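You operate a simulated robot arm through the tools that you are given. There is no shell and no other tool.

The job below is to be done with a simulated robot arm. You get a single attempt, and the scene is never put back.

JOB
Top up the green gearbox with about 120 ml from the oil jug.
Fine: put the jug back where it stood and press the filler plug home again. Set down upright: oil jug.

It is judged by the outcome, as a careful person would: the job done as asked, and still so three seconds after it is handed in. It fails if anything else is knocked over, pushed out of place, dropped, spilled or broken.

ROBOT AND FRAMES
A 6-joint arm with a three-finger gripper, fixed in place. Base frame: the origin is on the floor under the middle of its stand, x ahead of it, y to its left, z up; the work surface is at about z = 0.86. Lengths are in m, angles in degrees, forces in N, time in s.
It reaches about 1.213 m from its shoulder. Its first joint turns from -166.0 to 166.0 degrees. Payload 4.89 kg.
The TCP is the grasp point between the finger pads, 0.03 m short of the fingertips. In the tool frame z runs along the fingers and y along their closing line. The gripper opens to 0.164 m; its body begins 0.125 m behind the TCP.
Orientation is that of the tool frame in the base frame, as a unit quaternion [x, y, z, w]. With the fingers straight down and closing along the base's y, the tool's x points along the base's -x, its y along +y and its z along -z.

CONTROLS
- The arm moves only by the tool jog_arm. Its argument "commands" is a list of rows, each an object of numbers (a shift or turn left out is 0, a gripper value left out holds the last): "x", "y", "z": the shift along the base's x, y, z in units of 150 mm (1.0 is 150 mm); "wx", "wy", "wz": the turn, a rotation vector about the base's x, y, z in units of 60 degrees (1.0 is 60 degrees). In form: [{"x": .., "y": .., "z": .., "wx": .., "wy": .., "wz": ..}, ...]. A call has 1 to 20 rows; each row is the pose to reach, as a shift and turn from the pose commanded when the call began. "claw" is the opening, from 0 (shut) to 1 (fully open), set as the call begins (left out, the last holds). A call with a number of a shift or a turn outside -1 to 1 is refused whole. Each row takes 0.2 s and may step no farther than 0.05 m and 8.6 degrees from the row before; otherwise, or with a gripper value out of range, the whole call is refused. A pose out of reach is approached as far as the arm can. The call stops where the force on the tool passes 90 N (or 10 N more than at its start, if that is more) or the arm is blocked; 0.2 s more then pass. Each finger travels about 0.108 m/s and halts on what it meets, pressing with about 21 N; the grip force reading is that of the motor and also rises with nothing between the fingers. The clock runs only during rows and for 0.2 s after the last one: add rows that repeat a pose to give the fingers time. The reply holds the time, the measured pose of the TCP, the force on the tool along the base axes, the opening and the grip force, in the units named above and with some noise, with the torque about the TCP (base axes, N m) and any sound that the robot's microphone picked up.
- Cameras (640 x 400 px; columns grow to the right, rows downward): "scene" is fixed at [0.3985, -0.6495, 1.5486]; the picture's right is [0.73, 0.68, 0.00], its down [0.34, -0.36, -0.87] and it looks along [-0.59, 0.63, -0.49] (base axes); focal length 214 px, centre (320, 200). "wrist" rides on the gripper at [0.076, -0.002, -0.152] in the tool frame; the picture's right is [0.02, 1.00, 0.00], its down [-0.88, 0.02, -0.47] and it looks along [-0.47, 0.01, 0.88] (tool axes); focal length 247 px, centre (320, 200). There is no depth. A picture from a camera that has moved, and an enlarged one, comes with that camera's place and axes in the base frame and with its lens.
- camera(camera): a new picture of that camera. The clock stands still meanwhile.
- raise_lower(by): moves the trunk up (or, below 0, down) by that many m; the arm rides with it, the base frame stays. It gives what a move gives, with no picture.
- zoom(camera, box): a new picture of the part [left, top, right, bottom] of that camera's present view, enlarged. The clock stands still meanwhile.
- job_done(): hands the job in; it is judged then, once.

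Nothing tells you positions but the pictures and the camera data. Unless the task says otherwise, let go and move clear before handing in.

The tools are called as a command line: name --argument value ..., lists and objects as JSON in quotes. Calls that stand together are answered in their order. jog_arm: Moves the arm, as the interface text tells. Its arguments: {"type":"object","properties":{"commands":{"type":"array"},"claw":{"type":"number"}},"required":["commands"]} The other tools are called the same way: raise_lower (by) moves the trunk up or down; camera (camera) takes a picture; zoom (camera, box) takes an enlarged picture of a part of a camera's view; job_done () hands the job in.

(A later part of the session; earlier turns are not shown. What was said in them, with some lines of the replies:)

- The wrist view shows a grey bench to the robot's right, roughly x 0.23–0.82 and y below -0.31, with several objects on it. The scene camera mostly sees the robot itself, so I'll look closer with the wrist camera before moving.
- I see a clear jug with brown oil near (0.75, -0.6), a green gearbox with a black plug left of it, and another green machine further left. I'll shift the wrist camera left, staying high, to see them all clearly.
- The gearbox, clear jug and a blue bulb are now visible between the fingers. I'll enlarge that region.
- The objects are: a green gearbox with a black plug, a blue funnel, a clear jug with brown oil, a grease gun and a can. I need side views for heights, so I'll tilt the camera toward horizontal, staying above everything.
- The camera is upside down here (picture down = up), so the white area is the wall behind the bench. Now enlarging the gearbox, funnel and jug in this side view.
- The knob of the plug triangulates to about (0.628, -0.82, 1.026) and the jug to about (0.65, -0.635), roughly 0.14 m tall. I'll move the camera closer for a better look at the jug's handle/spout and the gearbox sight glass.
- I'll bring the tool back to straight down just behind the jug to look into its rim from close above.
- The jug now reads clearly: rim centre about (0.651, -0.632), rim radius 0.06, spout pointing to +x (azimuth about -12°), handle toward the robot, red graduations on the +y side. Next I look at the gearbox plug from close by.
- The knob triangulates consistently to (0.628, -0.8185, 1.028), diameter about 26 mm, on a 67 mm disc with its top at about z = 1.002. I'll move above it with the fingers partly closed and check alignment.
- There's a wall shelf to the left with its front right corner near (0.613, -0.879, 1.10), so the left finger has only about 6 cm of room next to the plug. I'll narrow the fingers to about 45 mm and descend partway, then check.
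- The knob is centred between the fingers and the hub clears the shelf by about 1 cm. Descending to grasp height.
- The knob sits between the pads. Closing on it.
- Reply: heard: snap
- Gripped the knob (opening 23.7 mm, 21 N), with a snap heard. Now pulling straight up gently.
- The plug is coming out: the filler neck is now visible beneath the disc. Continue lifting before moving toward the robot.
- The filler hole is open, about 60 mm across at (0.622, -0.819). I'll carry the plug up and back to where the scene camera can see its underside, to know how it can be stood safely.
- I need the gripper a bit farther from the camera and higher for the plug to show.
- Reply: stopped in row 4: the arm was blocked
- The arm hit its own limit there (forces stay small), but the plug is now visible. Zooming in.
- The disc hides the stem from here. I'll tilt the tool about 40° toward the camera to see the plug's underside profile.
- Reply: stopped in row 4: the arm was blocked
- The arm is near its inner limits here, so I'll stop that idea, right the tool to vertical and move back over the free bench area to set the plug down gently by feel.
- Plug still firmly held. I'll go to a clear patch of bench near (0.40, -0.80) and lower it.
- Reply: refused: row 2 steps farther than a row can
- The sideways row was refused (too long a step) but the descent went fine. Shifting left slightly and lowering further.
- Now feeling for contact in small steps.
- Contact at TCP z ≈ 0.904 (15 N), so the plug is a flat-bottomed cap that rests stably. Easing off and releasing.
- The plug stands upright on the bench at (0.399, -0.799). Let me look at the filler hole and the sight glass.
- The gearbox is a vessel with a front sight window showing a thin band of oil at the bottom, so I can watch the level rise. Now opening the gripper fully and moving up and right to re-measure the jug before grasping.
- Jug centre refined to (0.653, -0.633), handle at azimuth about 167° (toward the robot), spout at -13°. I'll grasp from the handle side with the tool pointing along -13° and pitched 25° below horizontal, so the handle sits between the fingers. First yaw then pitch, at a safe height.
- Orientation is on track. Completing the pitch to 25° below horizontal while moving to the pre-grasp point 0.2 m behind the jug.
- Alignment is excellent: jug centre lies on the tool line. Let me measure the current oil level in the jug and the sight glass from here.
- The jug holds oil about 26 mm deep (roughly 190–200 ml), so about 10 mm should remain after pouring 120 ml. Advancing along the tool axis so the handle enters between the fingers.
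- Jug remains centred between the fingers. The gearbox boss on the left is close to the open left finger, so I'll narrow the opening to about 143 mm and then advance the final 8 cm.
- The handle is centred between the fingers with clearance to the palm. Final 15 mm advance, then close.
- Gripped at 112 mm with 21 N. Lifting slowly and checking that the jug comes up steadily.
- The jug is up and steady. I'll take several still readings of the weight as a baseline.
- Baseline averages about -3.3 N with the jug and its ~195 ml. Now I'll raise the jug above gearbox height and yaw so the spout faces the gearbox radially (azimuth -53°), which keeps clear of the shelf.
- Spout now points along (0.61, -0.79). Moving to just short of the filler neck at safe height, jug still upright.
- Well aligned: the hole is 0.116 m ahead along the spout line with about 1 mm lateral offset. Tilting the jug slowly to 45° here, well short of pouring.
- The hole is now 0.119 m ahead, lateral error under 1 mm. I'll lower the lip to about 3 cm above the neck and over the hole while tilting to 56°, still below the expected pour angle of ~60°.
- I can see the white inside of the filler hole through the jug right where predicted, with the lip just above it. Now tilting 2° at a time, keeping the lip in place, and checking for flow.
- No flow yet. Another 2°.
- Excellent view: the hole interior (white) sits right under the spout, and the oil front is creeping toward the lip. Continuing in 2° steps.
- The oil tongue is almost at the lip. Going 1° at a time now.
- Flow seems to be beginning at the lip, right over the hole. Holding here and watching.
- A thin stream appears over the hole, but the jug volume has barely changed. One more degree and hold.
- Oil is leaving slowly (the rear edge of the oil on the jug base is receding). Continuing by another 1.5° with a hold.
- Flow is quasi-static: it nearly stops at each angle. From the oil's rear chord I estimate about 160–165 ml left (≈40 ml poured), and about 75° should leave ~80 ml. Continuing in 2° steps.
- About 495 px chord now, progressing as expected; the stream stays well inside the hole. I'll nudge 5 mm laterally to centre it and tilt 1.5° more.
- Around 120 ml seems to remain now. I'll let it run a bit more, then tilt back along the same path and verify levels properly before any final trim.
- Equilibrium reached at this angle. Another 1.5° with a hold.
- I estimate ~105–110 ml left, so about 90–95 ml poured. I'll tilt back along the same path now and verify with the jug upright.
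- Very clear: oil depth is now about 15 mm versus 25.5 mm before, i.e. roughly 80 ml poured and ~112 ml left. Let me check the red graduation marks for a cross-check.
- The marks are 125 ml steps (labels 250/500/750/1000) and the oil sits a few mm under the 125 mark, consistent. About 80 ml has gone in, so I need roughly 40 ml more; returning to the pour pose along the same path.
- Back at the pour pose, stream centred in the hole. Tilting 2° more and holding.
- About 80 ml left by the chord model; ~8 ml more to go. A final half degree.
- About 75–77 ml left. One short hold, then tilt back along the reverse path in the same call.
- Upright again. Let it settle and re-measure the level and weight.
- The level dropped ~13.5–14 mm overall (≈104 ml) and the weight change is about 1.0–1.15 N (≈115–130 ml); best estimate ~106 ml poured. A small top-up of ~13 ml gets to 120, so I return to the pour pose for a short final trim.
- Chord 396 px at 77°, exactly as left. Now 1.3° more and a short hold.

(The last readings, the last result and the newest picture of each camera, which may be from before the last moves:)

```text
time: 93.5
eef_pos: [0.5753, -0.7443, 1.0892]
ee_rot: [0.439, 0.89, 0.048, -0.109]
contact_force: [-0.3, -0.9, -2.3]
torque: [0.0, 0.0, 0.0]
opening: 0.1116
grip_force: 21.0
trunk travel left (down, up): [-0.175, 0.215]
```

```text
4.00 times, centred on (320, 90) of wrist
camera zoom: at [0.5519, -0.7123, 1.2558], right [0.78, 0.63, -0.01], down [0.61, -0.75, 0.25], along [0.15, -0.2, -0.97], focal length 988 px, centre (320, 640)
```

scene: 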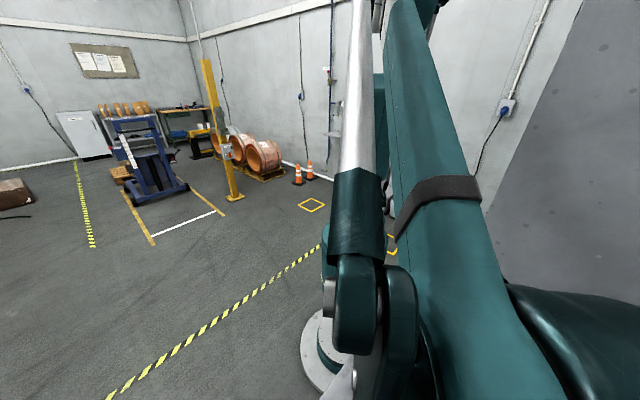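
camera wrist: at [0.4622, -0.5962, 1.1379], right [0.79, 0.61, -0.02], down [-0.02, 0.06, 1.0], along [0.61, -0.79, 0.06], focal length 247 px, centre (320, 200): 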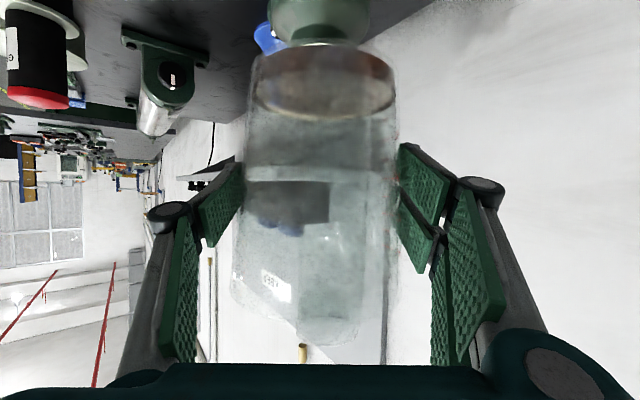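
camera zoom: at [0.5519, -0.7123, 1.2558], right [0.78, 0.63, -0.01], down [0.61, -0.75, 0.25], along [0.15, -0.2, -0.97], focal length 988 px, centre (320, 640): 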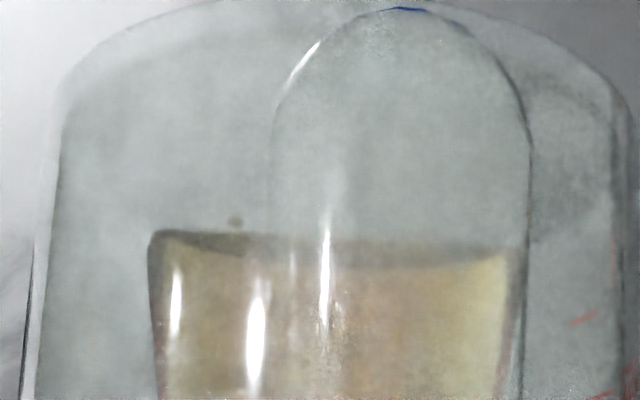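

Close to target. A last brief hold, then tilt back on the reverse path.

jog_arm --commands '[{"wx": 0.004, "wy": 0.0031}, {"wx": 0.004, "wy": 0.0031}, {"x": -0.014, "y": 0.018, "z": -0.062, "wx": -0.07, "wy": -0.054}, {"x": -0.029, "y": 0.038, "z": -0.124, "wx": -0.146, "wy": -0.1128}, {"x": -0.044, "y": 0.058, "z": -0.186, "wx": -0.222, "wy": -0.1715}, {"x": -0.061, "y": 0.079, "z": -0.2486, "wx": -0.2984, "wy": -0.2306}, {"x": -0.061, "y": 0.079, "z": -0.2486, "wx": -0.2984, "wy": -0.2306}]'

jog_arm --commands '[{"z": 0.1}, {"z": 0.25, "wx": -0.06, "wy": -0.046}, {"z": 0.4, "wx": -0.12, "wy": -0.093}, {"z": 0.55, "wx": -0.19, "wy": -0.147}, {"z": 0.6, "wx": -0.26, "wy": -0.201}, {"z": 0.6, "wx": -0.33, "wy": -0.255}, {"z": 0.6, "wx": -0.4, "wy": -0.309}, {"z": 0.6, "wx": -0.47, "wy": -0.363}, {"z": 0.6, "wx": -0.54, "wy": -0.417}, {"z": 0.6, "wx": -0.61, "wy": -0.471}, {"z": 0.6, "wx": -0.68, "wy": -0.525}, {"z": 0.6, "wx": -0.7386, "wy": -0.5705}, {"z": 0.6, "wx": -0.7386, "wy": -0.5705}, {"z": 0.6, "wx": -0.7386, "wy": -0.5705}]'

zoom --camera "wrist" --box '[240, 30, 400, 150]'

camera --camera "wrist"

```text
time: 95.1
eef_pos: [0.5658, -0.7314, 1.052]
ee_rot: [0.441, 0.894, -0.038, 0.068]
contact_force: [-0.3, 0.4, -2.3]
torque: [-0.04, -0.08, 0.01]
opening: 0.1118
grip_force: 21.4
trunk travel left (down, up): [-0.175, 0.215]
```

```text
time: 98.1
eef_pos: [0.568, -0.7323, 1.1426]
ee_rot: [0.375, 0.755, -0.239, 0.482]
contact_force: [0.8, -0.4, -2.1]
torque: [0.0, -0.01, 0.05]
opening: 0.1117
grip_force: 21.1
trunk travel left (down, up): [-0.175, 0.215]
```

```text
3.33 times, centred on (320, 90) of wrist
camera zoom: at [0.4625, -0.5963, 1.1378], right [0.79, 0.61, -0.02], down [-0.02, 0.06, 1.0], along [0.61, -0.79, 0.06], focal length 823 px, centre (320, 567)
```

zoom: 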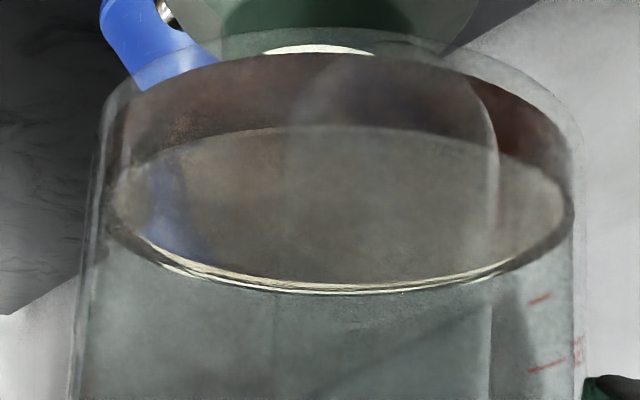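

```text
taken
camera wrist: at [0.4625, -0.5963, 1.1378], right [0.79, 0.61, -0.02], down [-0.02, 0.06, 1.0], along [0.61, -0.79, 0.06], focal length 247 px, centre (320, 200)
```

wrist: 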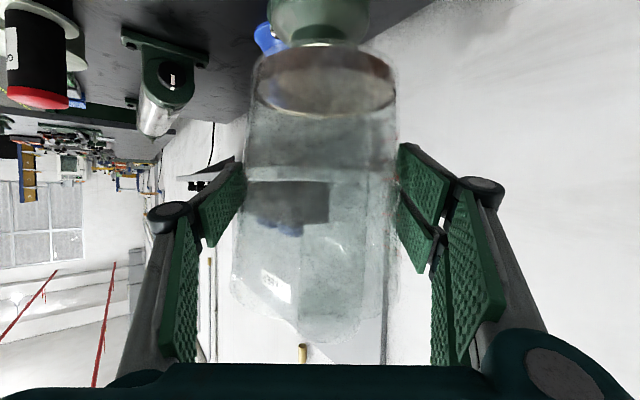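

Oil depth now reads about 10 mm against 25.8 mm at the start, i.e. close to 120 ml delivered. Now I'll carry the jug back: yaw +40° and move above its original spot.

jog_arm --commands '[{"x": 0.09, "y": 0.113, "wz": 0.111}, {"x": 0.18, "y": 0.226, "wz": 0.222}, {"x": 0.27, "y": 0.339, "wz": 0.333}, {"x": 0.36, "y": 0.452, "wz": 0.444}, {"x": 0.45, "y": 0.565, "wz": 0.556}, {"x": 0.545, "y": 0.677, "wz": 0.667}, {"x": 0.545, "y": 0.677, "wz": 0.667}, {"x": 0.545, "y": 0.677, "wz": 0.667}]'

camera --camera "wrist"

```text
time: 99.9
eef_pos: [0.6497, -0.6292, 1.1432]
ee_rot: [0.095, 0.838, -0.06, 0.534]
contact_force: [1.6, 0.5, -2.6]
torque: [-0.03, -0.02, -0.01]
opening: 0.1117
grip_force: 21.1
trunk travel left (down, up): [-0.175, 0.215]
```

```text
taken
camera wrist: at [0.4824, -0.5921, 1.1379], right [0.21, 0.98, -0.02], down [-0.05, 0.03, 1.0], along [0.98, -0.21, 0.06], focal length 247 px, centre (320, 200)
```

wrist: 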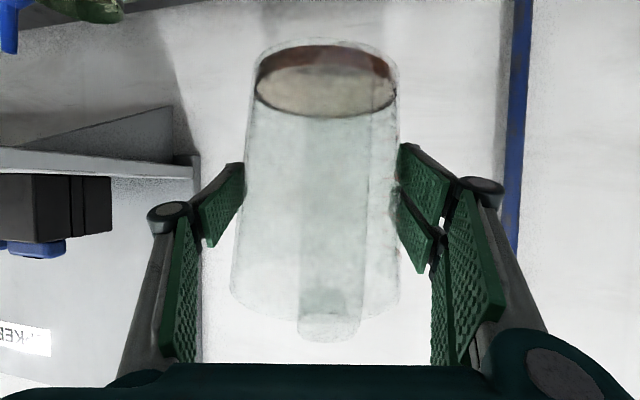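

Back above the original spot with the same orientation. Lowering.

jog_arm --commands '[{"x": -0.003, "y": -0.006, "z": -0.15}, {"x": -0.006, "y": -0.011, "z": -0.35}, {"x": -0.006, "y": -0.011, "z": -0.55}, {"x": -0.006, "y": -0.011, "z": -0.75}, {"x": -0.006, "y": -0.011, "z": -0.95}, {"x": -0.006, "y": -0.011, "z": -1.0}]'

jog_arm --commands '[{"z": -0.1}, {"z": -0.2}, {"z": -0.27}, {"z": -0.3}, {"z": -0.3}]'

camera --camera "wrist"

```text
time: 101.3
eef_pos: [0.6478, -0.6325, 0.9917]
ee_rot: [0.096, 0.838, -0.061, 0.534]
contact_force: [-0.3, 0.5, -1.8]
torque: [-0.02, 0.0, -0.01]
opening: 0.1119
grip_force: 21.2
trunk travel left (down, up): [-0.175, 0.215]
```

```text
time: 102.5
eef_pos: [0.6472, -0.6329, 0.9476]
ee_rot: [0.095, 0.838, -0.061, 0.534]
contact_force: [0.2, 0.1, -2.7]
torque: [-0.03, -0.05, -0.03]
opening: 0.112
grip_force: 21.0
trunk travel left (down, up): [-0.175, 0.215]
```

```text
taken
camera wrist: at [0.4808, -0.5956, 0.9428], right [0.21, 0.98, -0.02], down [-0.05, 0.03, 1.0], along [0.98, -0.21, 0.06], focal length 247 px, centre (320, 200)
```

wrist: 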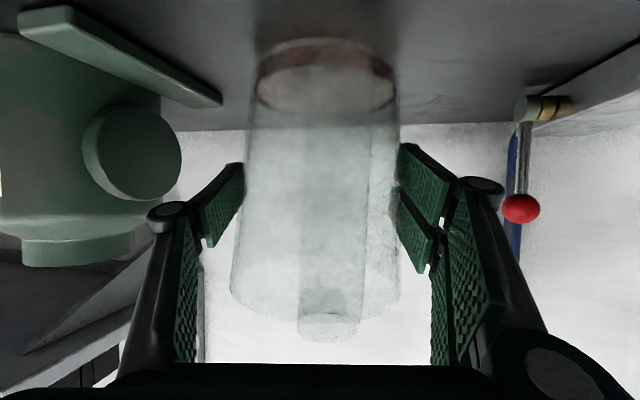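

Almost down. Small correction and feeling for the bench in 2 mm steps.

jog_arm --commands '[{"x": 0.008, "y": 0.01, "z": -0.013}, {"x": 0.008, "y": 0.01, "z": -0.026}]'

jog_arm --commands '[{"z": -0.01}, {"z": -0.02}]'

```text
time: 103.1
eef_pos: [0.6487, -0.6314, 0.9437]
ee_rot: [0.094, 0.838, -0.06, 0.534]
contact_force: [0.0, 0.4, -2.9]
torque: [-0.01, 0.0, -0.05]
opening: 0.1117
grip_force: 21.2
trunk travel left (down, up): [-0.175, 0.215]
```

```text
time: 103.7
eef_pos: [0.6486, -0.6295, 0.9418]
ee_rot: [0.095, 0.838, -0.06, 0.534]
contact_force: [3.1, 1.0, 12.5]
torque: [-0.4, 0.1, 0.04]
opening: 0.112
grip_force: 21.2
trunk travel left (down, up): [-0.175, 0.215]
```

Contact with the bench (12 N). Easing off slightly and releasing to the same opening as on approach.

jog_arm --commands '[{"z": 0.005}, {"z": 0.005}]'

jog_arm --commands '[{"z": 0}, {"z": 0}, {"z": 0}]' --claw 0.87

camera --camera "wrist"

```text
time: 104.3
eef_pos: [0.65, -0.6301, 0.9418]
ee_rot: [0.095, 0.838, -0.061, 0.533]
contact_force: [1.3, 3.9, 4.8]
torque: [-0.1, 0.09, -0.02]
opening: 0.1122
grip_force: 20.6
trunk travel left (down, up): [-0.175, 0.215]
```

```text
time: 105.1
eef_pos: [0.6478, -0.6295, 0.9418]
ee_rot: [0.095, 0.839, -0.061, 0.533]
contact_force: [0.3, -0.1, -0.6]
torque: [0.03, 0.03, -0.02]
opening: 0.1426
grip_force: 0.0
trunk travel left (down, up): [-0.175, 0.215]
```

```text
taken
camera wrist: at [0.4818, -0.593, 0.9369], right [0.21, 0.98, -0.02], down [-0.05, 0.03, 1.0], along [0.98, -0.21, 0.06], focal length 247 px, centre (320, 200)
```

wrist: 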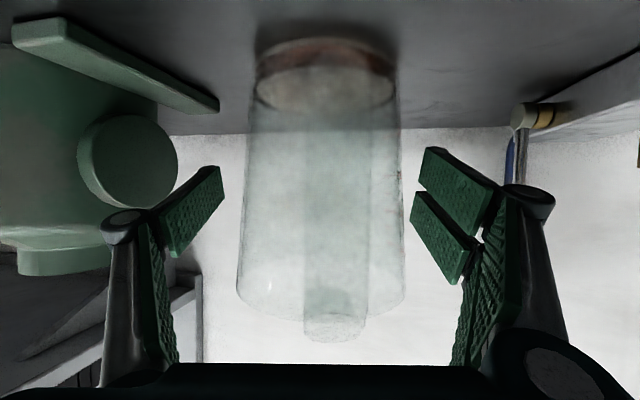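

The jug stands upright and released. Retreating along the tool axis.

jog_arm --commands '[{"x": -0.1766, "y": 0.0408, "z": 0.0846}, {"x": -0.3532, "y": 0.0816, "z": 0.1692}, {"x": -0.5298, "y": 0.1224, "z": 0.2538}, {"x": -0.7064, "y": 0.1632, "z": 0.3384}]'

jog_arm --commands '[{"x": -0.1766, "y": 0.0408, "z": 0.0846}, {"x": -0.3532, "y": 0.0816, "z": 0.1692}, {"x": -0.471, "y": 0.1088, "z": 0.2256}, {"x": -0.471, "y": 0.1088, "z": 0.2256}]'

camera --camera "wrist"

zoom --camera "wrist" --box '[265, 30, 375, 115]'

zoom --camera "wrist" --box '[130, 45, 210, 135]'

```text
time: 106.1
eef_pos: [0.5421, -0.6046, 0.9917]
ee_rot: [0.095, 0.839, -0.059, 0.533]
contact_force: [0.2, 0.2, -0.4]
torque: [0.0, -0.01, 0.02]
opening: 0.1427
grip_force: 0.0
trunk travel left (down, up): [-0.175, 0.215]
```

```text
time: 107.1
eef_pos: [0.4729, -0.5867, 1.0254]
ee_rot: [0.094, 0.838, -0.06, 0.534]
contact_force: [0.9, 0.1, 0.0]
torque: [-0.02, 0.05, -0.01]
opening: 0.1426
grip_force: 0.1
trunk travel left (down, up): [-0.175, 0.215]
```

```text
taken
camera wrist: at [0.3054, -0.5501, 1.0207], right [0.21, 0.98, -0.02], down [-0.05, 0.03, 1.0], along [0.98, -0.21, 0.06], focal length 247 px, centre (320, 200)
```

wrist: 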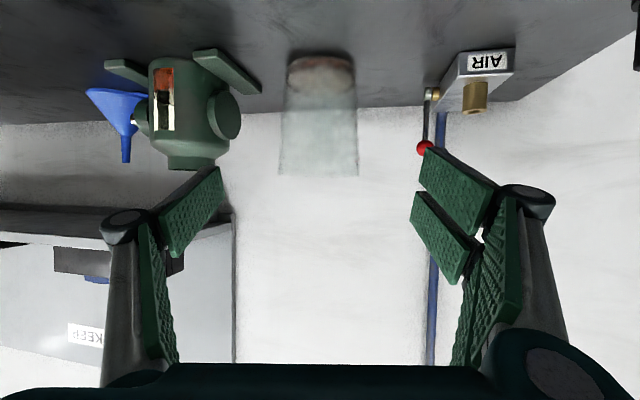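

```text
4.71 times, centred on (320, 72) of wrist
camera zoom: at [0.3054, -0.5501, 1.0207], right [0.21, 0.98, -0.02], down [-0.05, 0.03, 1.0], along [0.98, -0.21, 0.06], focal length 1162 px, centre (320, 800)
```

zoom: 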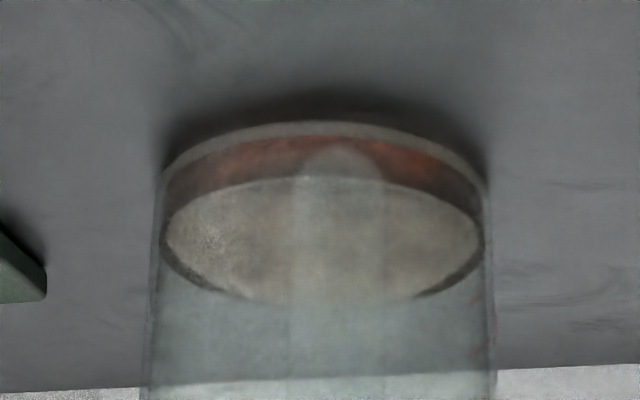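

```text
4.44 times, centred on (170, 90) of wrist
camera zoom: at [0.3054, -0.5501, 1.0207], right [0.21, 0.98, -0.02], down [-0.05, 0.03, 1.0], along [0.98, -0.21, 0.06], focal length 1098 px, centre (987, 689)
```

zoom: 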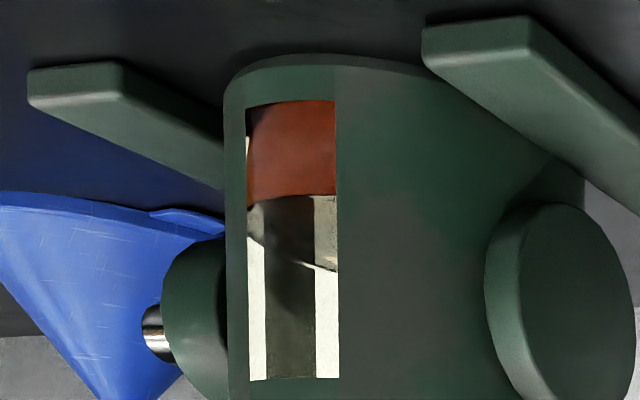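

The sight glass shows the oil well up (rise ≈16.7 mm ≈ 120 ml) and the jug's level dropped ≈16 mm (≈118–120 ml) – both agree. The jug is back within a few mm of where it stood. Next: reorient the tool to vertical and fetch the plug.

jog_arm --commands '[{"x": -0.05, "z": 0.15, "wx": 0.029, "wy": 0.127}, {"x": -0.1, "z": 0.3, "wx": 0.058, "wy": 0.254}, {"x": -0.2, "y": -0.02, "z": 0.45, "wx": 0.088, "wy": 0.3815}, {"x": -0.3, "y": -0.05, "z": 0.6, "wx": 0.088, "wy": 0.3815}, {"x": -0.4, "y": -0.083, "z": 0.75, "wx": 0.088, "wy": 0.3815}]'

jog_arm --commands '[{"wx": 0.031, "wy": 0.135}, {"wx": 0.062, "wy": 0.27}, {"wx": 0.093, "wy": 0.405}, {"wx": 0.124, "wy": 0.54}, {"wx": 0.155, "wy": 0.675}]'

jog_arm --commands '[{"wz": 0.11, "y": -0.2}, {"wz": 0.2167, "y": -0.45}, {"wz": 0.2167, "y": -0.7}, {"wz": 0.2167, "y": -0.95}, {"wz": 0.2167, "y": -1.0}]' --claw 0.35

camera --camera "wrist"

```text
time: 108.3
eef_pos: [0.4137, -0.6013, 1.1403]
ee_rot: [0.106, 0.93, -0.04, 0.35]
contact_force: [1.5, -0.4, -0.7]
torque: [0.01, 0.11, -0.02]
opening: 0.1428
grip_force: 0.0
trunk travel left (down, up): [-0.175, 0.215]
```

```text
time: 109.5
eef_pos: [0.4117, -0.602, 1.1401]
ee_rot: [0.113, 0.994, 0.0, -0.002]
contact_force: [-1.7, 0.9, 0.2]
torque: [-0.1, -0.19, 0.0]
opening: 0.1429
grip_force: 0.1
trunk travel left (down, up): [-0.175, 0.215]
```

```text
time: 110.7
eef_pos: [0.4124, -0.7532, 1.1388]
ee_rot: [-0.002, 1.0, 0.0, -0.001]
contact_force: [0.8, -1.8, -0.6]
torque: [0.06, 0.02, -0.01]
opening: 0.0574
grip_force: 0.1
trunk travel left (down, up): [-0.175, 0.215]
```

```text
taken
camera wrist: at [0.3358, -0.754, 1.2909], right [-0.02, 1.0, 0.0], down [0.88, 0.02, 0.47], along [0.47, 0.01, -0.88], focal length 247 px, centre (320, 200)
```

wrist: 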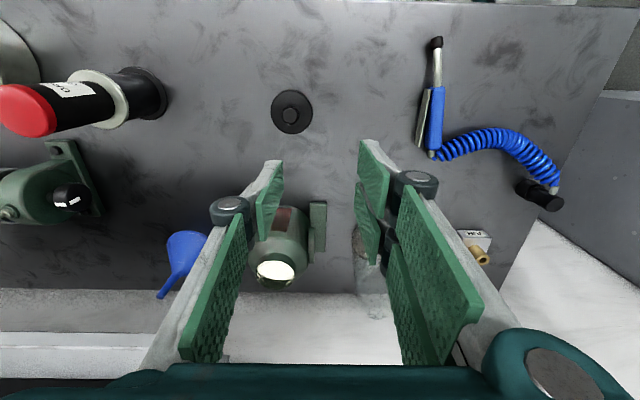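

Plug still upright at (0.398, -0.798). Moving above it and descending.

jog_arm --commands '[{"x": -0.05, "y": -0.15, "z": -0.1}, {"x": -0.093, "y": -0.305, "z": -0.25}, {"x": -0.093, "y": -0.305, "z": -0.5}, {"x": -0.093, "y": -0.305, "z": -0.75}, {"x": -0.093, "y": -0.305, "z": -0.92}, {"x": -0.093, "y": -0.305, "z": -0.92}]' --claw 0.3

camera --camera "wrist"

zoom --camera "wrist" --box '[240, 80, 400, 220]'

```text
time: 112.1
eef_pos: [0.3962, -0.7992, 1.0003]
ee_rot: [-0.001, 1.0, 0.001, 0.0]
contact_force: [-0.5, -0.6, -0.3]
torque: [0.04, 0.01, 0.0]
opening: 0.0495
grip_force: 0.0
trunk travel left (down, up): [-0.175, 0.215]
```

```text
taken
camera wrist: at [0.3199, -0.8001, 1.1525], right [-0.02, 1.0, 0.0], down [0.88, 0.02, 0.47], along [0.47, 0.01, -0.88], focal length 247 px, centre (320, 200)
```

wrist: 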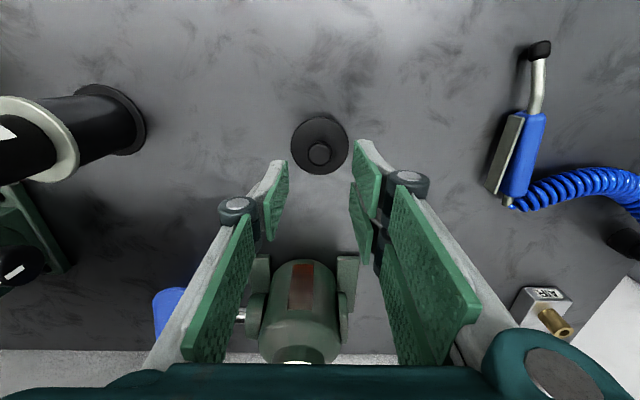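

```text
2.86 times, centred on (320, 150) of wrist
camera zoom: at [0.3199, -0.8001, 1.1525], right [-0.02, 1.0, 0.0], down [0.88, 0.02, 0.47], along [0.47, 0.01, -0.88], focal length 706 px, centre (320, 343)
```

zoom: 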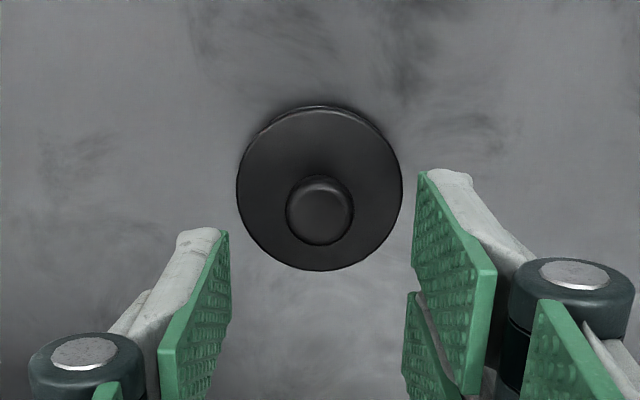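

Knob is centred between the fingers. Descending to the same relative grasp height (TCP z ≈ 0.905) and closing.

jog_arm --commands '[{"x": 0.015, "z": -0.15}, {"x": 0.015, "z": -0.3}, {"x": 0.015, "z": -0.45}, {"x": 0.015, "z": -0.58}, {"x": 0.015, "z": -0.632}, {"x": 0.015, "z": -0.632}]'

zoom --camera "wrist" --box '[240, 80, 400, 220]'

```text
time: 113.5
eef_pos: [0.3998, -0.7967, 0.9059]
ee_rot: [-0.001, 1.0, 0.0, -0.001]
contact_force: [0.2, -0.5, 0.6]
torque: [0.04, -0.02, 0.0]
opening: 0.0496
grip_force: 0.1
trunk travel left (down, up): [-0.175, 0.215]
```

```text
2.86 times, centred on (320, 150) of wrist
camera zoom: at [0.3226, -0.7988, 1.0587], right [-0.02, 1.0, 0.0], down [0.88, 0.02, 0.47], along [0.47, 0.01, -0.88], focal length 706 px, centre (320, 343)
```

zoom: 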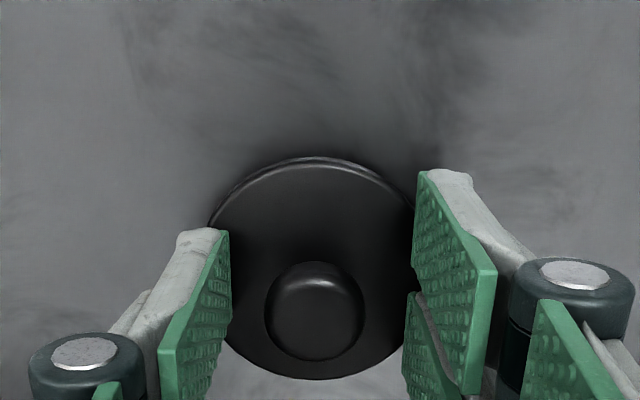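

jog_arm --commands '[{"z": 0}, {"z": 0}, {"z": 0}, {"z": 0}]' --claw 0

jog_arm --commands '[{"z": 0.1}, {"z": 0.3}, {"z": 0.6}, {"z": 0.9}, {"z": 1.0}]'

jog_arm --commands '[{"z": 0.3}, {"z": 0.6}, {"z": 0.75}]'

camera --camera "wrist"

```text
time: 114.5
eef_pos: [0.3984, -0.7973, 0.9058]
ee_rot: [0.0, 1.0, 0.0, -0.001]
contact_force: [0.8, -0.1, 0.9]
torque: [-0.02, -0.02, 0.0]
opening: 0.0237
grip_force: 20.8
trunk travel left (down, up): [-0.175, 0.215]
```

```text
time: 115.7
eef_pos: [0.402, -0.7974, 1.0569]
ee_rot: [-0.001, 1.0, 0.0, 0.0]
contact_force: [0.0, 0.4, -0.5]
torque: [0.02, 0.02, 0.0]
opening: 0.0237
grip_force: 20.8
trunk travel left (down, up): [-0.175, 0.215]
```

```text
time: 116.5
eef_pos: [0.3996, -0.7973, 1.1671]
ee_rot: [-0.001, 1.0, 0.0, -0.001]
contact_force: [-0.2, -0.4, -0.3]
torque: [-0.04, 0.03, 0.02]
opening: 0.024
grip_force: 20.3
trunk travel left (down, up): [-0.175, 0.215]
```

```text
taken
camera wrist: at [0.3244, -0.7979, 1.3202], right [-0.02, 1.0, 0.0], down [0.88, 0.02, 0.47], along [0.47, 0.01, -0.88], focal length 247 px, centre (320, 200)
```

wrist: 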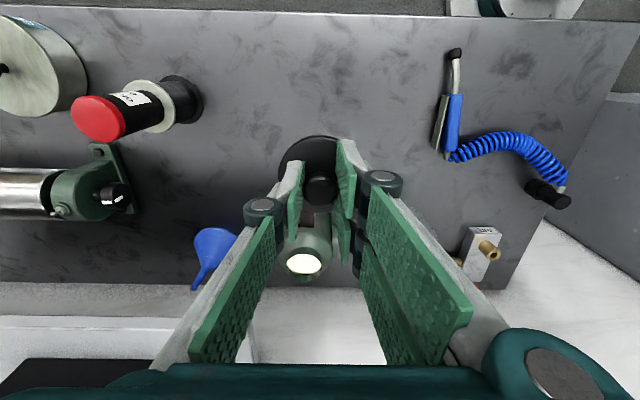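

zoom --camera "wrist" --box '[260, 100, 380, 240]'

jog_arm --commands '[{"x": 0.3, "y": -0.03}, {"x": 0.6, "y": -0.06}, {"x": 0.9, "y": -0.09}, {"x": 1.0, "y": -0.12}]'

camera --camera "wrist"

```text
2.86 times, centred on (320, 170) of wrist
camera zoom: at [0.3244, -0.7979, 1.3202], right [-0.02, 1.0, 0.0], down [0.88, 0.02, 0.47], along [0.47, 0.01, -0.88], focal length 706 px, centre (320, 286)
```

zoom: 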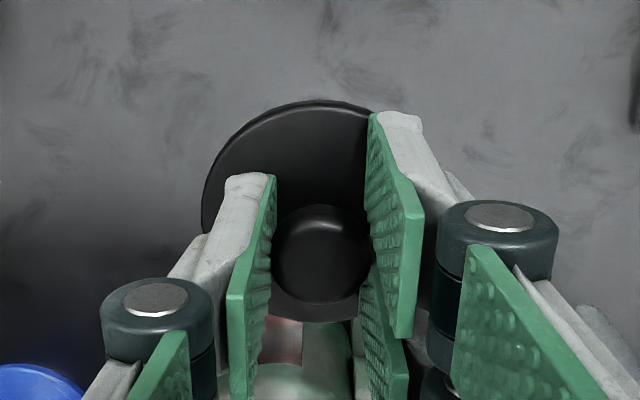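

```text
time: 117.5
eef_pos: [0.5506, -0.8161, 1.1666]
ee_rot: [-0.001, 1.0, 0.0, -0.002]
contact_force: [-0.2, 0.1, -0.9]
torque: [-0.03, 0.05, 0.02]
opening: 0.0242
grip_force: 20.9
trunk travel left (down, up): [-0.175, 0.215]
```

```text
taken
camera wrist: at [0.4734, -0.8164, 1.3192], right [-0.02, 1.0, 0.0], down [0.88, 0.02, 0.47], along [0.47, 0.01, -0.88], focal length 247 px, centre (320, 200)
```

wrist: 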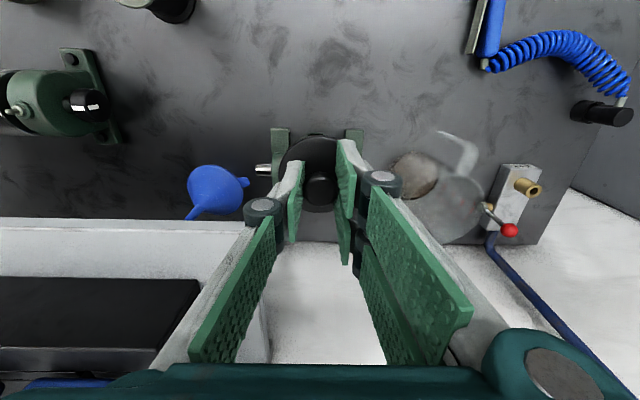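

The grip on the knob matches the original one. Moving above the filler hole.

jog_arm --commands '[{"x": 0.2, "y": -0.01}, {"x": 0.4, "y": -0.02}, {"x": 0.51, "y": -0.02}, {"x": 0.51, "y": -0.02}]'

jog_arm --commands '[{"z": 0}]'

jog_arm --commands '[{"z": 0}]'

jog_arm --commands '[{"z": 0}]'

zoom --camera "wrist" --box '[240, 60, 400, 220]'

```text
time: 118.5
eef_pos: [0.6278, -0.8193, 1.1678]
ee_rot: [-0.002, 1.0, 0.0, -0.001]
contact_force: [0.3, 0.6, -1.0]
torque: [0.02, 0.1, 0.02]
opening: 0.024
grip_force: 21.0
trunk travel left (down, up): [-0.175, 0.215]
```

```text
time: 118.9
eef_pos: [0.6268, -0.82, 1.1683]
ee_rot: [0.0, 1.0, 0.0, -0.001]
contact_force: [0.3, -0.9, 0.3]
torque: [-0.05, 0.0, 0.0]
opening: 0.0239
grip_force: 20.4
trunk travel left (down, up): [-0.175, 0.215]
```

```text
time: 119.3
eef_pos: [0.6269, -0.8183, 1.1679]
ee_rot: [-0.001, 1.0, -0.001, -0.001]
contact_force: [-0.6, 0.4, -0.9]
torque: [0.03, 0.01, -0.04]
opening: 0.024
grip_force: 21.5
trunk travel left (down, up): [-0.175, 0.215]
```

```text
time: 119.7
eef_pos: [0.6256, -0.8203, 1.169]
ee_rot: [-0.001, 1.0, 0.0, 0.0]
contact_force: [-0.1, -1.3, 1.1]
torque: [0.0, -0.03, 0.0]
opening: 0.0238
grip_force: 21.4
trunk travel left (down, up): [-0.175, 0.215]
```

```text
2.50 times, centred on (320, 140) of wrist
camera zoom: at [0.5501, -0.8201, 1.3207], right [-0.02, 1.0, 0.0], down [0.88, 0.02, 0.47], along [0.47, 0.01, -0.88], focal length 617 px, centre (320, 350)
```

zoom: 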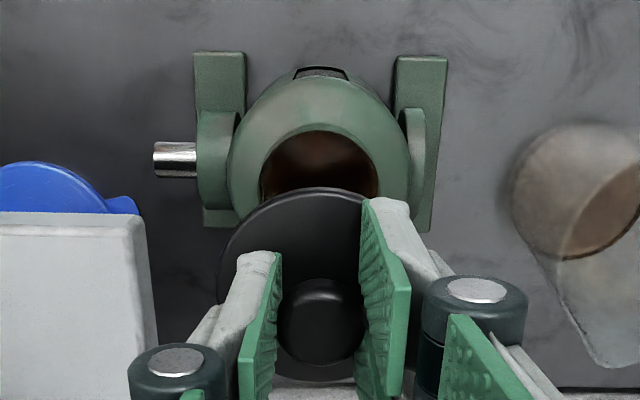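

Alignment matches the lift-out view within about 1 mm; I'll correct y by 1 mm and descend, slowly near the neck.

jog_arm --commands '[{"y": 0.008, "z": -0.15}, {"y": 0.008, "z": -0.3}, {"y": 0.008, "z": -0.45}, {"y": 0.008, "z": -0.6}, {"y": 0.008, "z": -0.68}, {"y": 0.008, "z": -0.68}]'

zoom --camera "wrist" --box '[240, 60, 400, 220]'

```text
time: 121.1
eef_pos: [0.6268, -0.819, 1.0645]
ee_rot: [-0.002, 1.0, 0.001, -0.002]
contact_force: [0.0, -0.9, -0.4]
torque: [0.0, 0.02, -0.02]
opening: 0.0235
grip_force: 20.4
trunk travel left (down, up): [-0.175, 0.215]
```

```text
2.50 times, centred on (320, 140) of wrist
camera zoom: at [0.5507, -0.8195, 1.2178], right [-0.02, 1.0, 0.0], down [0.88, 0.02, 0.47], along [0.47, 0.01, -0.88], focal length 617 px, centre (320, 350)
```

zoom: 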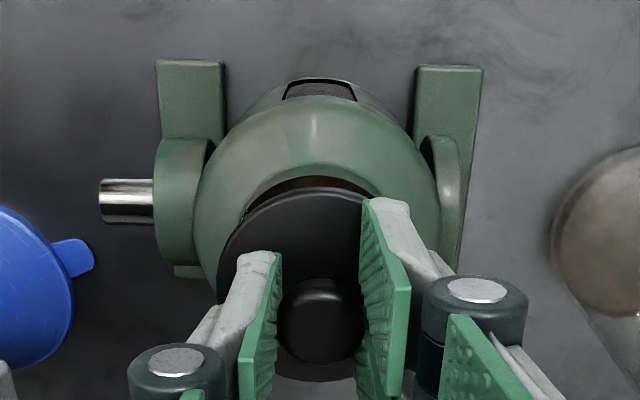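

jog_arm --commands '[{"z": -0.03}, {"z": -0.06}, {"z": -0.09}, {"z": -0.12}]'

jog_arm --commands '[{"z": -0.015}, {"z": -0.03}]'

zoom --camera "wrist" --box '[240, 60, 400, 220]'

```text
time: 122.1
eef_pos: [0.6264, -0.8178, 1.0481]
ee_rot: [-0.001, 1.0, 0.0, -0.001]
contact_force: [-0.7, -0.7, -0.3]
torque: [-0.01, 0.0, -0.01]
opening: 0.0236
grip_force: 21.0
trunk travel left (down, up): [-0.175, 0.215]
```

```text
time: 122.7
eef_pos: [0.6262, -0.8172, 1.044]
ee_rot: [-0.001, 1.0, 0.0, -0.002]
contact_force: [-0.5, 0.7, -0.2]
torque: [0.02, 0.0, -0.01]
opening: 0.0239
grip_force: 21.2
trunk travel left (down, up): [-0.175, 0.215]
```

```text
2.50 times, centred on (320, 140) of wrist
camera zoom: at [0.5497, -0.8185, 1.1968], right [-0.02, 1.0, 0.0], down [0.88, 0.02, 0.47], along [0.47, 0.01, -0.88], focal length 617 px, centre (320, 350)
```

zoom: 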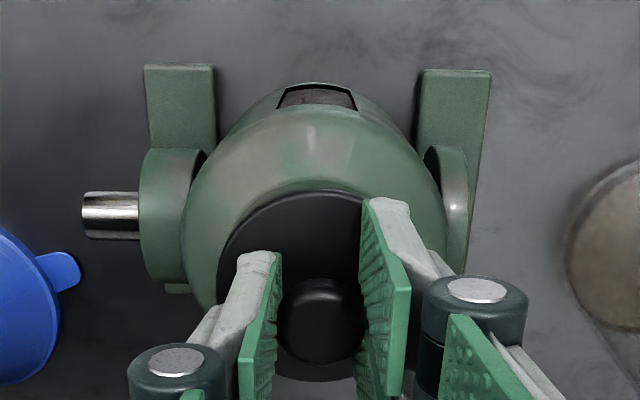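

jog_arm --commands '[{"z": -0.012}, {"z": -0.02}]'

jog_arm --commands '[{"z": -0.01}, {"z": -0.014}]'

```text
time: 123.3
eef_pos: [0.6259, -0.8178, 1.0402]
ee_rot: [0.0, 1.0, 0.0, -0.001]
contact_force: [-0.1, 0.4, -0.7]
torque: [0.04, -0.02, 0.02]
opening: 0.0238
grip_force: 20.9
trunk travel left (down, up): [-0.175, 0.215]
```

```text
time: 123.9
eef_pos: [0.626, -0.8193, 1.0387]
ee_rot: [-0.001, 1.0, -0.001, 0.0]
contact_force: [12.3, -21.9, 11.2]
torque: [-0.4, -0.33, -0.05]
opening: 0.0238
grip_force: 20.9
trunk travel left (down, up): [-0.175, 0.215]
heard: snap
```

A snap was heard at the original seating height with upward reaction – the plug has engaged. Let me look before pressing further.

zoom --camera "wrist" --box '[240, 60, 400, 220]'

jog_arm --commands '[{"x": 0.005, "y": -0.008}, {"x": 0.005, "y": -0.008}]'

```text
2.50 times, centred on (320, 140) of wrist
camera zoom: at [0.5502, -0.8196, 1.1917], right [-0.02, 1.0, 0.0], down [0.88, 0.02, 0.47], along [0.47, 0.01, -0.88], focal length 617 px, centre (320, 350)
```

zoom: 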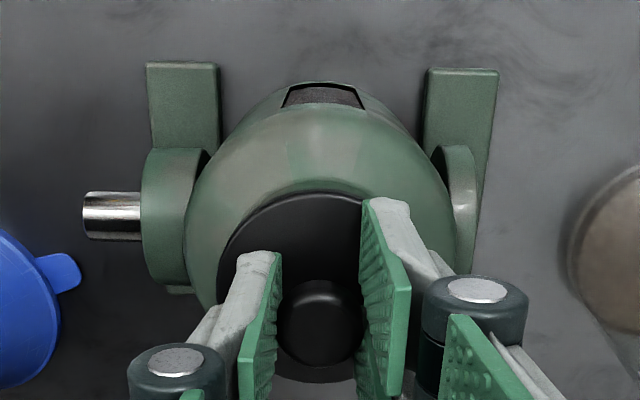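

```text
time: 124.5
eef_pos: [0.6275, -0.8192, 1.0393]
ee_rot: [0.0, 1.0, 0.0, -0.001]
contact_force: [3.0, -15.6, 12.4]
torque: [-0.27, -0.11, -0.09]
opening: 0.024
grip_force: 21.0
trunk travel left (down, up): [-0.175, 0.215]
```

Lateral load is easing; correct a bit more in y, then press down gently to make sure it's home.

jog_arm --commands '[{"x": 0.002, "y": -0.008}, {"x": 0.002, "y": -0.016}]'

jog_arm --commands '[{"z": -0.007}, {"z": -0.014}]'

```text
time: 125.1
eef_pos: [0.6261, -0.819, 1.039]
ee_rot: [-0.001, 1.0, 0.001, -0.001]
contact_force: [-10.9, 11.2, 2.2]
torque: [0.21, 0.21, 0.02]
opening: 0.0239
grip_force: 20.7
trunk travel left (down, up): [-0.175, 0.215]
```

```text
time: 125.7
eef_pos: [0.6268, -0.8202, 1.0382]
ee_rot: [-0.001, 1.0, 0.0, 0.0]
contact_force: [-6.2, 13.3, 21.6]
torque: [0.25, 0.01, 0.05]
opening: 0.024
grip_force: 21.3
trunk travel left (down, up): [-0.175, 0.215]
```

Firmly seated, reaction 22 N. Pressing a little harder to be sure it is fully home.

jog_arm --commands '[{"y": 0.004, "z": -0.008}, {"y": 0.004, "z": -0.016}]'

zoom --camera "wrist" --box '[240, 60, 400, 220]'

```text
time: 126.3
eef_pos: [0.6276, -0.8199, 1.037]
ee_rot: [-0.001, 1.0, -0.001, 0.001]
contact_force: [10.1, -5.8, 52.7]
torque: [0.03, -0.3, -0.04]
opening: 0.0235
grip_force: 21.3
trunk travel left (down, up): [-0.175, 0.215]
```

```text
2.50 times, centred on (320, 140) of wrist
camera zoom: at [0.5505, -0.8197, 1.1898], right [-0.02, 1.0, 0.0], down [0.88, 0.02, 0.47], along [0.47, 0.01, -0.88], focal length 617 px, centre (320, 350)
```

zoom: 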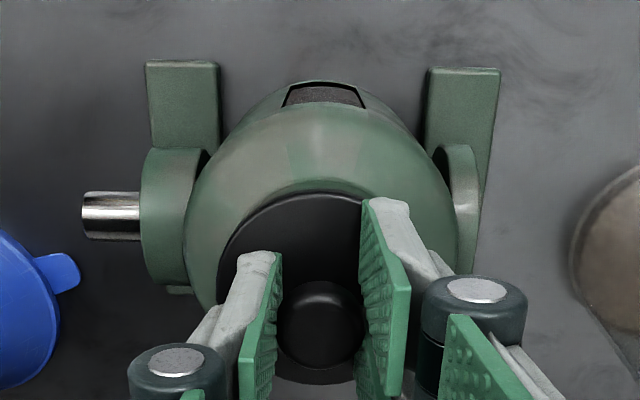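

Pressed with ~53 N; it's home. Easing the load back to neutral and opening the fingers just enough (shelf is close on the left).

jog_arm --commands '[{"z": 0.01}, {"z": 0.018}]'

jog_arm --commands '[{"z": 0}, {"z": 0}]' --claw 0.28

zoom --camera "wrist" --box '[240, 60, 400, 220]'

```text
time: 126.9
eef_pos: [0.627, -0.8198, 1.0365]
ee_rot: [-0.001, 1.0, 0.0, 0.0]
contact_force: [16.8, -2.5, 30.8]
torque: [0.15, -0.56, -0.12]
opening: 0.0237
grip_force: 21.1
trunk travel left (down, up): [-0.175, 0.215]
```

```text
time: 127.5
eef_pos: [0.6249, -0.8215, 1.0382]
ee_rot: [0.0, 1.0, 0.0, -0.001]
contact_force: [-4.5, 2.1, 19.8]
torque: [0.53, 0.07, 0.07]
opening: 0.046
grip_force: 4.8
trunk travel left (down, up): [-0.175, 0.215]
```

```text
2.50 times, centred on (320, 140) of wrist
camera zoom: at [0.549, -0.8215, 1.1895], right [-0.02, 1.0, 0.0], down [0.88, 0.02, 0.47], along [0.47, 0.01, -0.88], focal length 617 px, centre (320, 350)
```

zoom: 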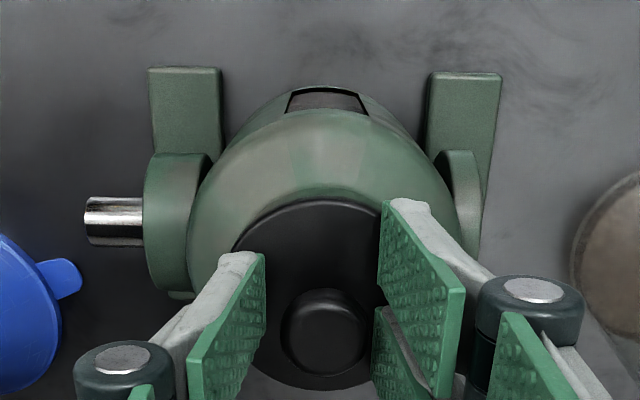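

The fingertips are just resting on the disc (that's the 20 N). The knob is free; lifting straight up.

jog_arm --commands '[{"x": 0.01, "y": 0.01, "z": 0.05}, {"x": 0.01, "y": 0.01, "z": 0.15}, {"x": 0.01, "y": 0.01, "z": 0.35}, {"x": 0.01, "y": 0.01, "z": 0.6}, {"x": 0.01, "y": 0.01, "z": 0.85}]'

camera --camera "wrist"

zoom --camera "wrist" --box '[240, 60, 400, 220]'

```text
time: 128.7
eef_pos: [0.6274, -0.8181, 1.1646]
ee_rot: [0.0, 1.0, 0.001, 0.0]
contact_force: [-0.4, -1.1, -1.0]
torque: [0.1, 0.07, -0.02]
opening: 0.0461
grip_force: 0.0
trunk travel left (down, up): [-0.175, 0.215]
```

```text
taken
camera wrist: at [0.552, -0.8185, 1.3171], right [-0.02, 1.0, 0.0], down [0.88, 0.02, 0.47], along [0.47, 0.01, -0.88], focal length 247 px, centre (320, 200)
```

wrist: 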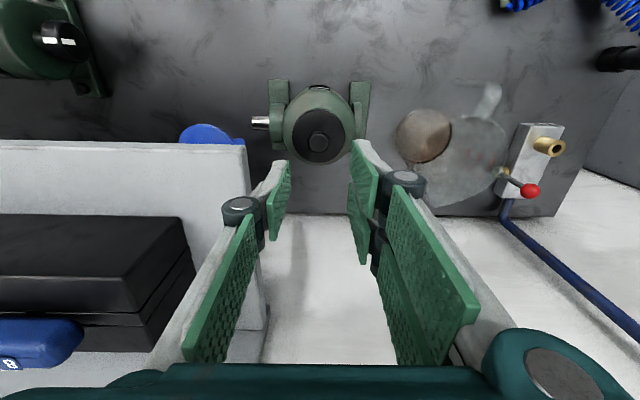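

```text
2.50 times, centred on (320, 140) of wrist
camera zoom: at [0.552, -0.8185, 1.3171], right [-0.02, 1.0, 0.0], down [0.88, 0.02, 0.47], along [0.47, 0.01, -0.88], focal length 617 px, centre (320, 350)
```

zoom: 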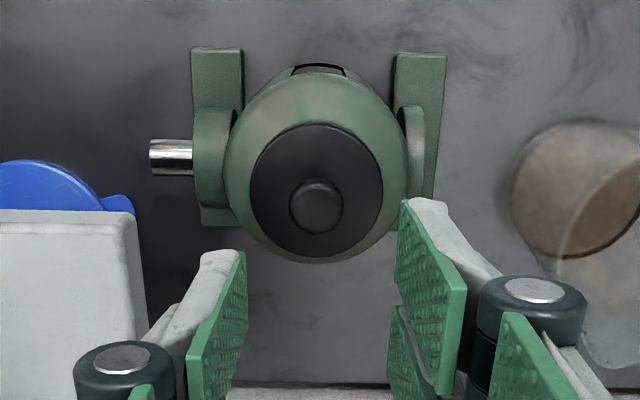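

The plug sits in place with the knob up. Backing away to the earlier viewpoint to compare with the original picture.

jog_arm --commands '[{"x": -0.25}, {"x": -0.5}, {"x": -0.75, "z": -0.05}, {"x": -0.947, "z": -0.12}, {"x": -0.947, "z": -0.12}]'

jog_arm --commands '[{"z": 0}, {"z": 0}, {"z": 0}, {"z": 0}]' --claw 1.0

camera --camera "wrist"

zoom --camera "wrist" --box '[240, 160, 400, 290]'

```text
time: 129.9
eef_pos: [0.4862, -0.82, 1.1468]
ee_rot: [0.0, 1.0, 0.0, 0.0]
contact_force: [0.0, 0.1, 0.5]
torque: [0.0, -0.05, -0.02]
opening: 0.046
grip_force: 0.0
trunk travel left (down, up): [-0.175, 0.215]
```

```text
time: 130.9
eef_pos: [0.486, -0.8205, 1.1467]
ee_rot: [-0.002, 1.0, 0.0, 0.0]
contact_force: [-0.5, -0.1, 0.1]
torque: [0.01, 0.0, 0.01]
opening: 0.164
grip_force: 0.0
trunk travel left (down, up): [-0.175, 0.215]
```

```text
taken
camera wrist: at [0.4093, -0.8202, 1.3002], right [-0.02, 1.0, 0.0], down [0.88, 0.02, 0.47], along [0.47, 0.01, -0.88], focal length 247 px, centre (320, 200)
```

wrist: 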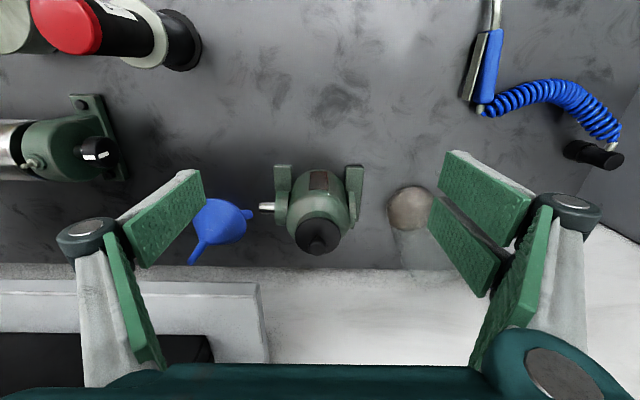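

```text
3.08 times, centred on (320, 225) of wrist
camera zoom: at [0.4093, -0.8202, 1.3002], right [-0.02, 1.0, 0.0], down [0.88, 0.02, 0.47], along [0.47, 0.01, -0.88], focal length 760 px, centre (320, 123)
```

zoom: 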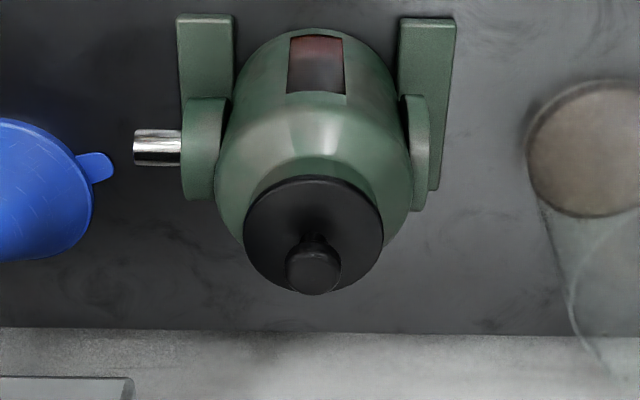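

Everything matches the original picture: plug at the same height, gearbox unmoved, jug upright in place, no oil visible outside. Moving the arm up and clear, then a final look.

jog_arm --commands '[{"x": -0.1, "z": 0.25}, {"x": -0.3, "y": 0.1, "z": 0.5}, {"x": -0.5, "y": 0.25, "z": 0.7}, {"x": -0.7, "y": 0.45, "z": 0.9}, {"x": -0.9, "y": 0.65, "z": 1.0}, {"x": -0.9, "y": 0.65, "z": 1.0}]'

camera --camera "wrist"

zoom --camera "wrist" --box '[200, 140, 420, 280]'

```text
refused: row 2 steps farther than a row can; nothing moved
```

```text
taken
camera wrist: at [0.4093, -0.8202, 1.3002], right [-0.02, 1.0, 0.0], down [0.88, 0.02, 0.47], along [0.47, 0.01, -0.88], focal length 247 px, centre (320, 200)
```

wrist: 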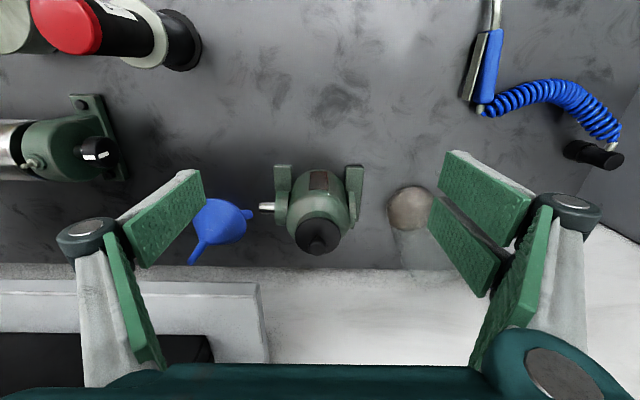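

```text
2.86 times, centred on (310, 210) of wrist
camera zoom: at [0.4093, -0.8202, 1.3002], right [-0.02, 1.0, 0.0], down [0.88, 0.02, 0.47], along [0.47, 0.01, -0.88], focal length 706 px, centre (349, 171)
```

zoom: 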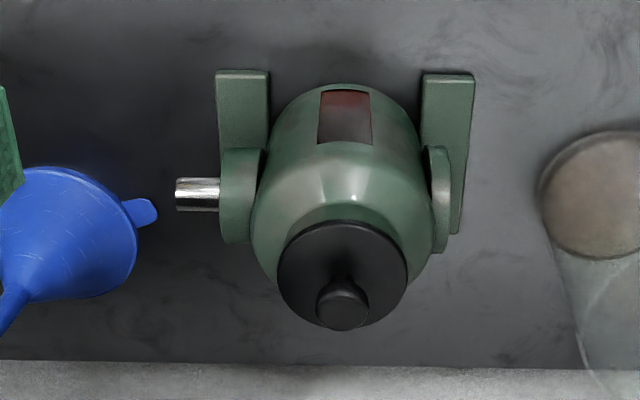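

That retreat was refused only for step size; all looks clean. Repeating it with smaller steps.

jog_arm --commands '[{"x": -0.1, "z": 0.2}, {"x": -0.25, "y": 0.05, "z": 0.4}, {"x": -0.4, "y": 0.15, "z": 0.6}, {"x": -0.55, "y": 0.3, "z": 0.75}, {"x": -0.7, "y": 0.45, "z": 0.9}, {"x": -0.85, "y": 0.65, "z": 1.0}, {"x": -0.85, "y": 0.65, "z": 1.0}]'

camera --camera "wrist"

zoom --camera "wrist" --box '[200, 160, 460, 300]'

```text
time: 132.5
eef_pos: [0.358, -0.7209, 1.2968]
ee_rot: [0.0, 1.0, -0.001, 0.0]
contact_force: [-0.6, 1.3, 0.7]
torque: [-0.15, -0.09, -0.05]
opening: 0.164
grip_force: 0.0
trunk travel left (down, up): [-0.175, 0.215]
```

```text
taken
camera wrist: at [0.2825, -0.7213, 1.449], right [-0.02, 1.0, 0.0], down [0.88, 0.02, 0.47], along [0.47, 0.01, -0.88], focal length 247 px, centre (320, 200)
```

wrist: 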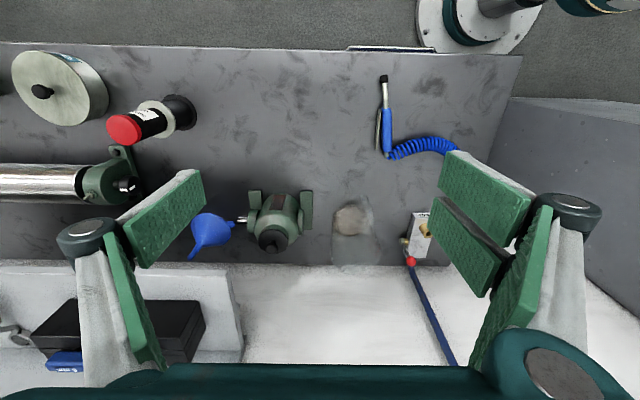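

```text
2.46 times, centred on (330, 230) of wrist
camera zoom: at [0.2825, -0.7213, 1.449], right [-0.02, 1.0, 0.0], down [0.88, 0.02, 0.47], along [0.47, 0.01, -0.88], focal length 608 px, centre (295, 126)
```

zoom: 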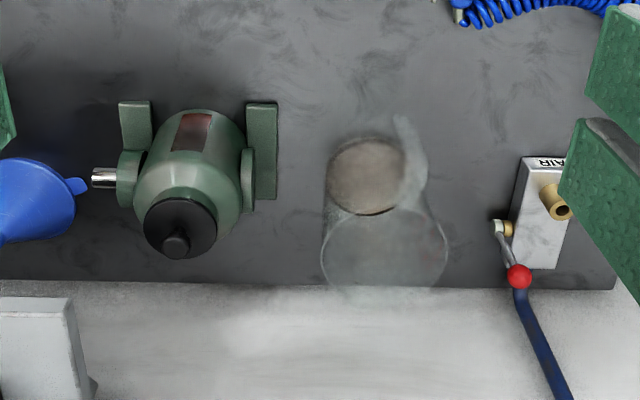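

The jug is upright on its original spot with its handle and spout facing as before. The plug is seated in the gearbox, the funnel and other items haven't moved, and I see no spills. The gripper is empty and clear, so I'm handing in.

job_done

```text
The job is handed in.
```

The green gearbox has been topped up with close to 120 ml of oil, and the job is handed in. I don't have the judging result.

- **Amount poured:** I estimate 115–120 ml, judging from how far the oil dropped in the jug and rose in the gearbox sight glass. I had no exact measure, so the true figure could be about 10 ml either side.
- **Jug:** it is standing upright, within a few millimetres of where it started, with the spout and handle facing the same way.
- **Filler plug:** it snapped back into the filler hole, and I pressed it down with about 53 N. It sits at the same height as before.
- **Surroundings:** in the final pictures I saw no spilled oil. The funnel, the gearbox and everything else I could see are where they were.

The arm is empty and clear of the bench.
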